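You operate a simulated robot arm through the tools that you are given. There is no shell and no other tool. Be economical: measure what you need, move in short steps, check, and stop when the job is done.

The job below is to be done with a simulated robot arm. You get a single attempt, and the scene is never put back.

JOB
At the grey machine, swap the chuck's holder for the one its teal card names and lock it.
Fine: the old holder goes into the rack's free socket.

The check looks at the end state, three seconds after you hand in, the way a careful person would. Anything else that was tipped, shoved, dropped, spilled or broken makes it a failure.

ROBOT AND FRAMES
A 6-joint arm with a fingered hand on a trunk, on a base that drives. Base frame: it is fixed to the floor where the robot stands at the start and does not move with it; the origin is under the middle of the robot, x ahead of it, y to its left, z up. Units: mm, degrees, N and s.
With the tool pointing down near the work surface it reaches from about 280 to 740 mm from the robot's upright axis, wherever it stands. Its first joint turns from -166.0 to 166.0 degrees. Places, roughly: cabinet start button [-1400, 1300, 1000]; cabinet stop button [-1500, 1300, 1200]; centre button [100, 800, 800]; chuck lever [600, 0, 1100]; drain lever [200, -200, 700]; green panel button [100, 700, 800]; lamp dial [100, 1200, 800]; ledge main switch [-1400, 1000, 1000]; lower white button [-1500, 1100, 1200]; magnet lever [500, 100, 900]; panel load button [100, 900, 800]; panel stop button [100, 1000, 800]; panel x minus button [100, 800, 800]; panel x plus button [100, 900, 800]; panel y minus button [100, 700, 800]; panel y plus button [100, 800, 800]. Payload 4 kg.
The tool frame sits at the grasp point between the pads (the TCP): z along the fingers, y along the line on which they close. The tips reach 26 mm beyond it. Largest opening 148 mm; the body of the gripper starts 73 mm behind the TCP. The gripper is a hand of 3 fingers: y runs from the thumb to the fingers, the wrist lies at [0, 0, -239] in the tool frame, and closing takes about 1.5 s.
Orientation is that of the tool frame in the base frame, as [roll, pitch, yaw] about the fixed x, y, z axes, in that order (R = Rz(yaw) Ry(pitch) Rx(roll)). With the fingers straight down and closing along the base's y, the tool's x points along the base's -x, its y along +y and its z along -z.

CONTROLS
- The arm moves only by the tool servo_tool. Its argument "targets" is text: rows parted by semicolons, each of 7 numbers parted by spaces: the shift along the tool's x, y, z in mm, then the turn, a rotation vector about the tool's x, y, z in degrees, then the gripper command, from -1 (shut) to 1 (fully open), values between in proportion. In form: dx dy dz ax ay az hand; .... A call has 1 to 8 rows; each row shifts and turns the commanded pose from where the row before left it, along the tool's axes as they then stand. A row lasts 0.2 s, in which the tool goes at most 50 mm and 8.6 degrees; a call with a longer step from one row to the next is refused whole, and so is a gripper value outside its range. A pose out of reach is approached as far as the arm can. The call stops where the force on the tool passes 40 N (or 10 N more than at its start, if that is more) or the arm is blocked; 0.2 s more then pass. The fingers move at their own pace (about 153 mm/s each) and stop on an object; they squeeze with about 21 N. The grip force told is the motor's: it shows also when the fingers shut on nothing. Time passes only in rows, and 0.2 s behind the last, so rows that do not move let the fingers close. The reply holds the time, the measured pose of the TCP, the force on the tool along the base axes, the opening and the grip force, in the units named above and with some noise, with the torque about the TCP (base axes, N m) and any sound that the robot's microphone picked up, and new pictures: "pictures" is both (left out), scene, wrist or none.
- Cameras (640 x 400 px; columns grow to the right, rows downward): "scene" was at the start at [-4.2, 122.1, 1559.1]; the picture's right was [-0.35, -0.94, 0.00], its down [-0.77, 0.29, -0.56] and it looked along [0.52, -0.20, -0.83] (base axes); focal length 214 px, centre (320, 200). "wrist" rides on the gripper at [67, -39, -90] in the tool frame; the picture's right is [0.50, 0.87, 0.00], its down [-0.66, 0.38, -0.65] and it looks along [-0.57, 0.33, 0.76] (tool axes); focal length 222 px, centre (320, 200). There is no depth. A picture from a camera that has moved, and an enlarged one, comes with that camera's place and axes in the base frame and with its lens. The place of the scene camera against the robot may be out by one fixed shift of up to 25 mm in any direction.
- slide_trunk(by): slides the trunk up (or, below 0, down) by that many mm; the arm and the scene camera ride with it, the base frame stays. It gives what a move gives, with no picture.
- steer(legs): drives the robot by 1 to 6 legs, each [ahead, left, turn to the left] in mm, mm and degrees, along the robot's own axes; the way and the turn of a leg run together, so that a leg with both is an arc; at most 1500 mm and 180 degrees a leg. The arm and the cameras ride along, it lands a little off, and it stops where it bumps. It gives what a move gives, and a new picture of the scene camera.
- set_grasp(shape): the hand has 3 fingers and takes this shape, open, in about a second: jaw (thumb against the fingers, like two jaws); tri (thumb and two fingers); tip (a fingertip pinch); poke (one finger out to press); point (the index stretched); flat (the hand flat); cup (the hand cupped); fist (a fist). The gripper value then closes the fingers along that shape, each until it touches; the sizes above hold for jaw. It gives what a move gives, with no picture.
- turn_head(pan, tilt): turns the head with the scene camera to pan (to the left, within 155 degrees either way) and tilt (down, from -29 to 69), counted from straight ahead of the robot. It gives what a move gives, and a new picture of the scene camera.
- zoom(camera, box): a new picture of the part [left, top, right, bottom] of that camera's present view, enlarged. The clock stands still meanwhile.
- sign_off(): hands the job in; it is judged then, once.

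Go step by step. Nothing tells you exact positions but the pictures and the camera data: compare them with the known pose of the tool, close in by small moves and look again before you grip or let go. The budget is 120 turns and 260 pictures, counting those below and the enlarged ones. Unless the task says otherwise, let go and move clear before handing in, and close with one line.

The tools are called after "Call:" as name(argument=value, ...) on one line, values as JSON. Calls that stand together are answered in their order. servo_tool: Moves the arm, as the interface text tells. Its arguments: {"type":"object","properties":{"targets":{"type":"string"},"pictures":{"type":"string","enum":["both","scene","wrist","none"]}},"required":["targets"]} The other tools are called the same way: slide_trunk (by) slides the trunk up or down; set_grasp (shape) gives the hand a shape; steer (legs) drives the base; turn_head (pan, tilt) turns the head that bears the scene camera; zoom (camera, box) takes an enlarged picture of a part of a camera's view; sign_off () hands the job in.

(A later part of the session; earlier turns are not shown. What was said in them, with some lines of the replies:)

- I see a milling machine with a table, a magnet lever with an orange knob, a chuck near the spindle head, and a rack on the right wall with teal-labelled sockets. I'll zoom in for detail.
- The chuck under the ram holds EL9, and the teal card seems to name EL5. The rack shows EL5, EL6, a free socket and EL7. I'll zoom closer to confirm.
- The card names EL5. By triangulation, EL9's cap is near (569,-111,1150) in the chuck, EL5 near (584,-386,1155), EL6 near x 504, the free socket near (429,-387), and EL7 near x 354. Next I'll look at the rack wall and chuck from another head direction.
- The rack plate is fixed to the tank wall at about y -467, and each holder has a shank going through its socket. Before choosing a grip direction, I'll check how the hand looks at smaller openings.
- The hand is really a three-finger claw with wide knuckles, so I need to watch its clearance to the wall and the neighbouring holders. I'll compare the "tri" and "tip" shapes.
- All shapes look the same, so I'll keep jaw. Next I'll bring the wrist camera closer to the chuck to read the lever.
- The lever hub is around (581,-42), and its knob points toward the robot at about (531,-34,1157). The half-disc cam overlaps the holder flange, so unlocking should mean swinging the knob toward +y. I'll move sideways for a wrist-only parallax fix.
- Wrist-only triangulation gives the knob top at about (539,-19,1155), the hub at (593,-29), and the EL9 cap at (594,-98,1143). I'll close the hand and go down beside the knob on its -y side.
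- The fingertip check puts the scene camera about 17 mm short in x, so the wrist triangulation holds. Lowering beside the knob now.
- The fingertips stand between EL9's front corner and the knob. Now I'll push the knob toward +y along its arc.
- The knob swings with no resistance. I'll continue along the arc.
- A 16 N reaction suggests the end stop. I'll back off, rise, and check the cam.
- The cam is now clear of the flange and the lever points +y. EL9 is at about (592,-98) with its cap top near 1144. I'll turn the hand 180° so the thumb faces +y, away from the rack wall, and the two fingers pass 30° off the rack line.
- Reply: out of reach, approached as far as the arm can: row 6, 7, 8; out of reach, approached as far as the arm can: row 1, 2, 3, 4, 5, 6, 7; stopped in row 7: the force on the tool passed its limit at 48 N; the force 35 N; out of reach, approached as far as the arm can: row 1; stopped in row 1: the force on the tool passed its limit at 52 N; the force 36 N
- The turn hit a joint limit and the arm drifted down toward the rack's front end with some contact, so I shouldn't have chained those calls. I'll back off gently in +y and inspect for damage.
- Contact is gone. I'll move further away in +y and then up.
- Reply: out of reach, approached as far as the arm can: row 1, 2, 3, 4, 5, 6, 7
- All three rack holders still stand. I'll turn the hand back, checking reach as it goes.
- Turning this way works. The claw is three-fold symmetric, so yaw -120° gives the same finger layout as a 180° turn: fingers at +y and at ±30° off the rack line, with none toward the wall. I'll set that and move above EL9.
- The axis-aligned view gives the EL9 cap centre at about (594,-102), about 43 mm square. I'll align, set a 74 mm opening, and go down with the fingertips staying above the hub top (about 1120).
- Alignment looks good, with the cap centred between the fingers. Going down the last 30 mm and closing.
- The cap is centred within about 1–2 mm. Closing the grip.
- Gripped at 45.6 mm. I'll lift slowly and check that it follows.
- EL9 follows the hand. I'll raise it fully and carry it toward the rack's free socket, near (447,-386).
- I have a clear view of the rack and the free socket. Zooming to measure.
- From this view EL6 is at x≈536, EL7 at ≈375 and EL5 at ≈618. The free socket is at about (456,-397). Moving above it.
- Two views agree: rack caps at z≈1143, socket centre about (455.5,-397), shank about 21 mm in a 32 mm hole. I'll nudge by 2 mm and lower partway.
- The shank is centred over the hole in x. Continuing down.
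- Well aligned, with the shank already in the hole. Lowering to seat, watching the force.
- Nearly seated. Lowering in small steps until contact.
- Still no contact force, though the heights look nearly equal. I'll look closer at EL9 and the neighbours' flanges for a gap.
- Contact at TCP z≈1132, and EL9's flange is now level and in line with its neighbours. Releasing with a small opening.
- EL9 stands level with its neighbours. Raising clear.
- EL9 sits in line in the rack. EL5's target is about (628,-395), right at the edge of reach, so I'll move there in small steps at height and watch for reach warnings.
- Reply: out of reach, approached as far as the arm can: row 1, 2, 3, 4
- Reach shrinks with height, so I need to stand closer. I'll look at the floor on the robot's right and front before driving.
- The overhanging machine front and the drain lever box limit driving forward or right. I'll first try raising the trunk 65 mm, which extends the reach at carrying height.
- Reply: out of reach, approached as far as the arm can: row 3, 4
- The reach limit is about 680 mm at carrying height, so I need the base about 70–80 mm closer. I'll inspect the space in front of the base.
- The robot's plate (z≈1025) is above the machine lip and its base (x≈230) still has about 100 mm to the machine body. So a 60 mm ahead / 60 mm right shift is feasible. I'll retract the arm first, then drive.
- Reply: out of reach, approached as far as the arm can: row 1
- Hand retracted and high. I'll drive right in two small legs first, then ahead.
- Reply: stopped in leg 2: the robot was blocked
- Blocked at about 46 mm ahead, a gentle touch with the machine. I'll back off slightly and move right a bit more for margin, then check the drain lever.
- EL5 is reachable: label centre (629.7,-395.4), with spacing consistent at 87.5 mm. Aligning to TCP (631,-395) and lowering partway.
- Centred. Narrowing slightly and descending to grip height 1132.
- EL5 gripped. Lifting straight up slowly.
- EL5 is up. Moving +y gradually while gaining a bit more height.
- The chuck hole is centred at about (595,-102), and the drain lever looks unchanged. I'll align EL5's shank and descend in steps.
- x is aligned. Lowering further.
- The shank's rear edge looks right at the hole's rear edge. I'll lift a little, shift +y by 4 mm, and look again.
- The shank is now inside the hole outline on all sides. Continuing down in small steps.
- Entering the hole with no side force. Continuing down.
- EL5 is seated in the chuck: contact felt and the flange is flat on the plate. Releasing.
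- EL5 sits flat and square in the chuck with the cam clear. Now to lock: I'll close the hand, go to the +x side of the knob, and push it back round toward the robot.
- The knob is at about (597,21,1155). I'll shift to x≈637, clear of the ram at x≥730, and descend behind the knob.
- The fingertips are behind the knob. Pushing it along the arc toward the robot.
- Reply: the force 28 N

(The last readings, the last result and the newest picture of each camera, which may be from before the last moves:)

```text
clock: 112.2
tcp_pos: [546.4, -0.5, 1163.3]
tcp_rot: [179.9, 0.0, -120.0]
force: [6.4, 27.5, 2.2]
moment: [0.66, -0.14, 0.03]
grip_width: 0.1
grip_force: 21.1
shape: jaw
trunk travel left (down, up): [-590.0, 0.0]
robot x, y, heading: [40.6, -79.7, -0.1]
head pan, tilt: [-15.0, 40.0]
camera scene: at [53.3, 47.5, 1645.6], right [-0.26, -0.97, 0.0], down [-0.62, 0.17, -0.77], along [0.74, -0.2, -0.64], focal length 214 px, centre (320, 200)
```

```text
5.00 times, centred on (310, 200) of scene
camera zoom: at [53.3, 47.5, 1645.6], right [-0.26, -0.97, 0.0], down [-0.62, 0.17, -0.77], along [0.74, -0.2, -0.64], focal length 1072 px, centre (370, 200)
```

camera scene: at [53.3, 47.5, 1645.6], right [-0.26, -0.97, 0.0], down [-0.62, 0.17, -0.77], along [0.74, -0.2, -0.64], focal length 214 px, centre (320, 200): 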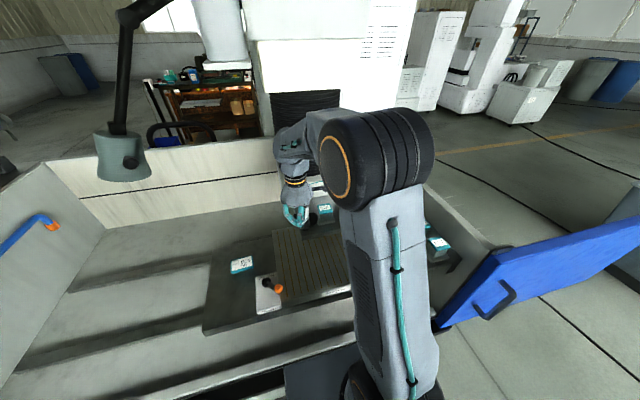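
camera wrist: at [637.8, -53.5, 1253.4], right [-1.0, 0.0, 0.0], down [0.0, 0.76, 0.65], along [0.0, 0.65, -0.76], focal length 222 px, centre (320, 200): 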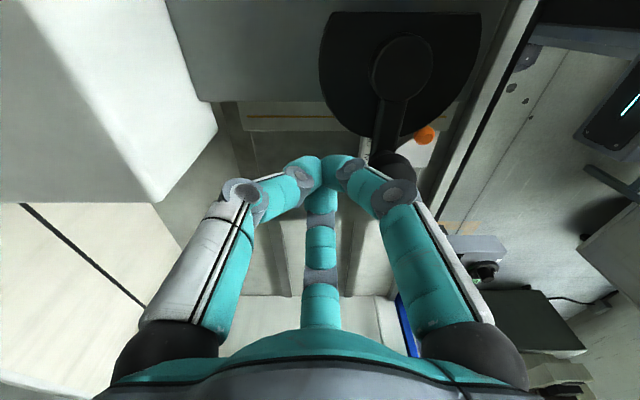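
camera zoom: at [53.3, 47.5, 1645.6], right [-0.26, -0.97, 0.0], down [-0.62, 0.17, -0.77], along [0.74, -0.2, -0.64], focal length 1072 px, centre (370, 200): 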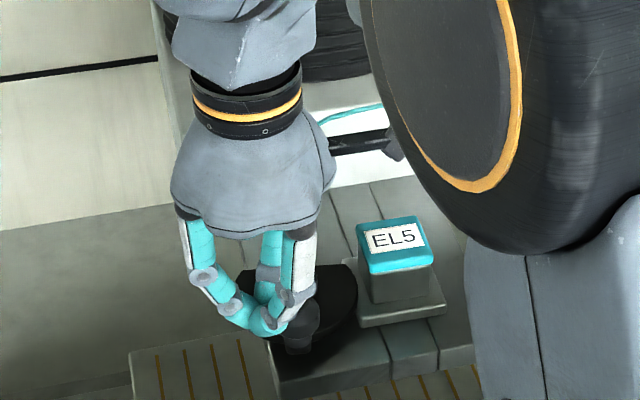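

The end stop is reached, at about 28 N. I'll back off, rise, and verify the lock.

Call:
servo_tool(targets="-6 3.5 0 0 0 0 -1; -8 4.5 0 0 0 0 -1; 0 0 -25 0 0 0 -1; 0 0 -40 0 0 0 -1; 20 15 -20 0 0 0 -1; 20 15 0 0 0 0 0; 0 0 0 0 0 0 0", pictures="both")

Call:
zoom(camera="scene", box=[270, 180, 370, 240])

```text
clock: 113.8
tcp_pos: [498.3, -6.6, 1247.1]
tcp_rot: [179.9, 0.0, -119.9]
force: [1.0, -0.4, 0.5]
moment: [0.04, 0.01, 0.03]
grip_width: 74.0
grip_force: 0.1
shape: jaw
trunk travel left (down, up): [-590.0, 0.0]
robot x, y, heading: [41.0, -83.6, -0.2]
head pan, tilt: [-15.0, 40.0]
camera scene: at [52.3, 43.2, 1645.9], right [-0.26, -0.97, 0.0], down [-0.62, 0.17, -0.77], along [0.74, -0.2, -0.64], focal length 214 px, centre (320, 200)
camera wrist: at [498.4, -84.8, 1337.9], right [-1.0, 0.0, 0.0], down [0.0, 0.76, 0.65], along [0.0, 0.65, -0.76], focal length 222 px, centre (320, 200)
```

scene: 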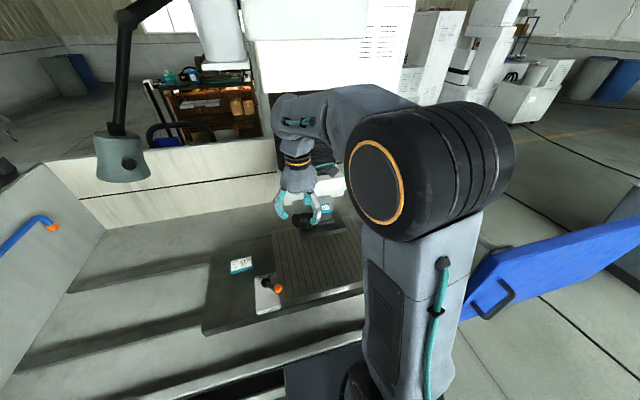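
wrist: 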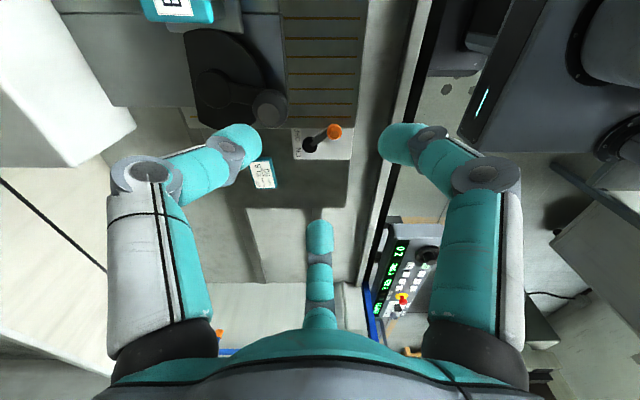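

```text
6.40 times, centred on (320, 210) of scene
camera zoom: at [52.3, 43.2, 1645.9], right [-0.26, -0.97, 0.0], down [-0.62, 0.17, -0.77], along [0.74, -0.2, -0.64], focal length 1373 px, centre (320, 136)
```

zoom: 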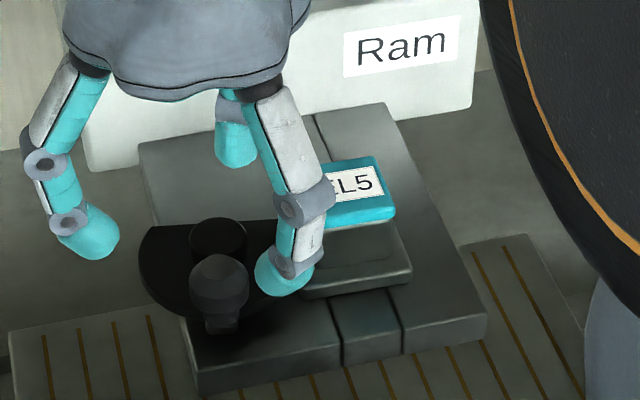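

The lever angle (about 171°) matches the originally locked position. I'll retract the arm for a clear final check of the chuck and rack.

Call:
servo_tool(targets="5 30 -12 0 0 0 0; 5 30 -12 0 0 0 0; 5 30 -12 0 0 0 0; 5 30 -12 0 0 0 0; 5 20 0 0 0 0 0", pictures="scene")

Call:
zoom(camera="scene", box=[270, 180, 370, 240])

Call:
turn_head(pan=-40, tilt=45)

```text
clock: 115.0
tcp_pos: [365.6, 37.8, 1295.3]
tcp_rot: [179.9, 0.0, -120.0]
force: [0.3, 0.5, -0.3]
moment: [-0.03, 0.02, 0.03]
grip_width: 74.0
grip_force: 0.0
shape: jaw
trunk travel left (down, up): [-590.0, 0.0]
robot x, y, heading: [42.9, -86.5, -0.1]
head pan, tilt: [-15.0, 40.0]
camera scene: at [52.0, 43.1, 1645.9], right [-0.26, -0.97, 0.0], down [-0.62, 0.17, -0.77], along [0.74, -0.2, -0.64], focal length 214 px, centre (320, 200)
```

scene: 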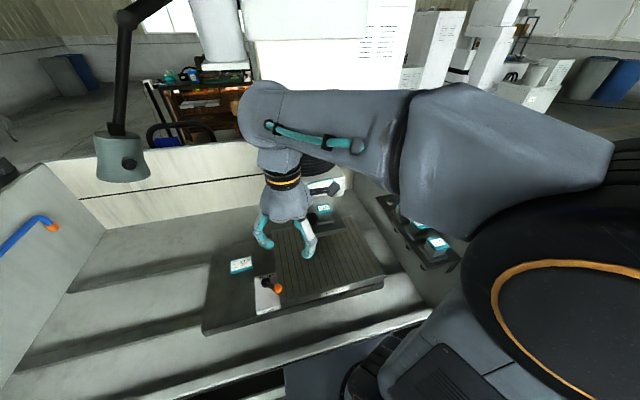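

```text
6.40 times, centred on (320, 210) of scene
camera zoom: at [52.0, 43.1, 1645.9], right [-0.26, -0.97, 0.0], down [-0.62, 0.17, -0.77], along [0.74, -0.2, -0.64], focal length 1373 px, centre (320, 136)
```

zoom: 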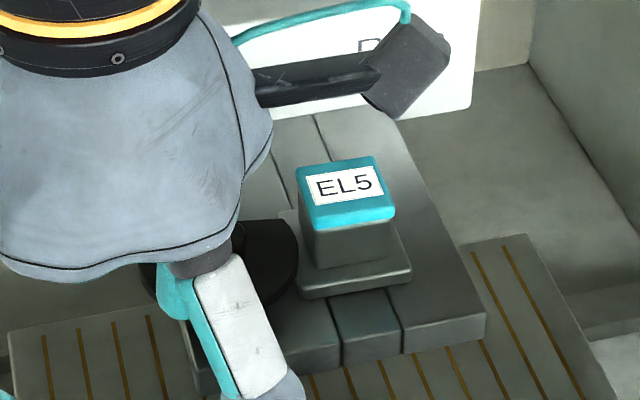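

```text
clock: 115.9
tcp_pos: [365.7, 37.8, 1295.1]
tcp_rot: [179.9, 0.0, -120.0]
force: [-1.5, 0.3, 0.4]
moment: [0.0, 0.02, -0.01]
grip_width: 73.9
grip_force: 0.2
shape: jaw
trunk travel left (down, up): [-590.0, 0.0]
robot x, y, heading: [38.2, -83.9, -0.4]
head pan, tilt: [-40.0, 45.0]
camera scene: at [32.4, 13.0, 1638.7], right [-0.64, -0.76, 0.0], down [-0.54, 0.46, -0.71], along [0.54, -0.46, -0.71], focal length 214 px, centre (320, 200)
```

scene: 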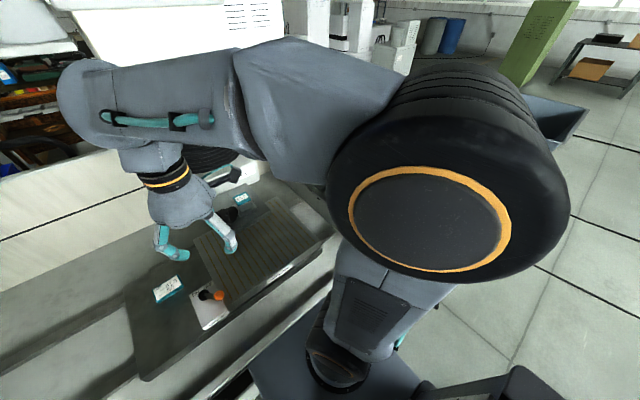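

The lever is back against its locked stop with the cam over EL5's flange. EL9 is seated in the rack between EL6 and EL7, and the arm is clear, so I'm handing in.

Call:
sign_off()

```text
The job is handed in.
```

The chuck now holds EL5, the holder its teal card names. The lever is back against its locked stop, and EL9 is in the rack's free socket.
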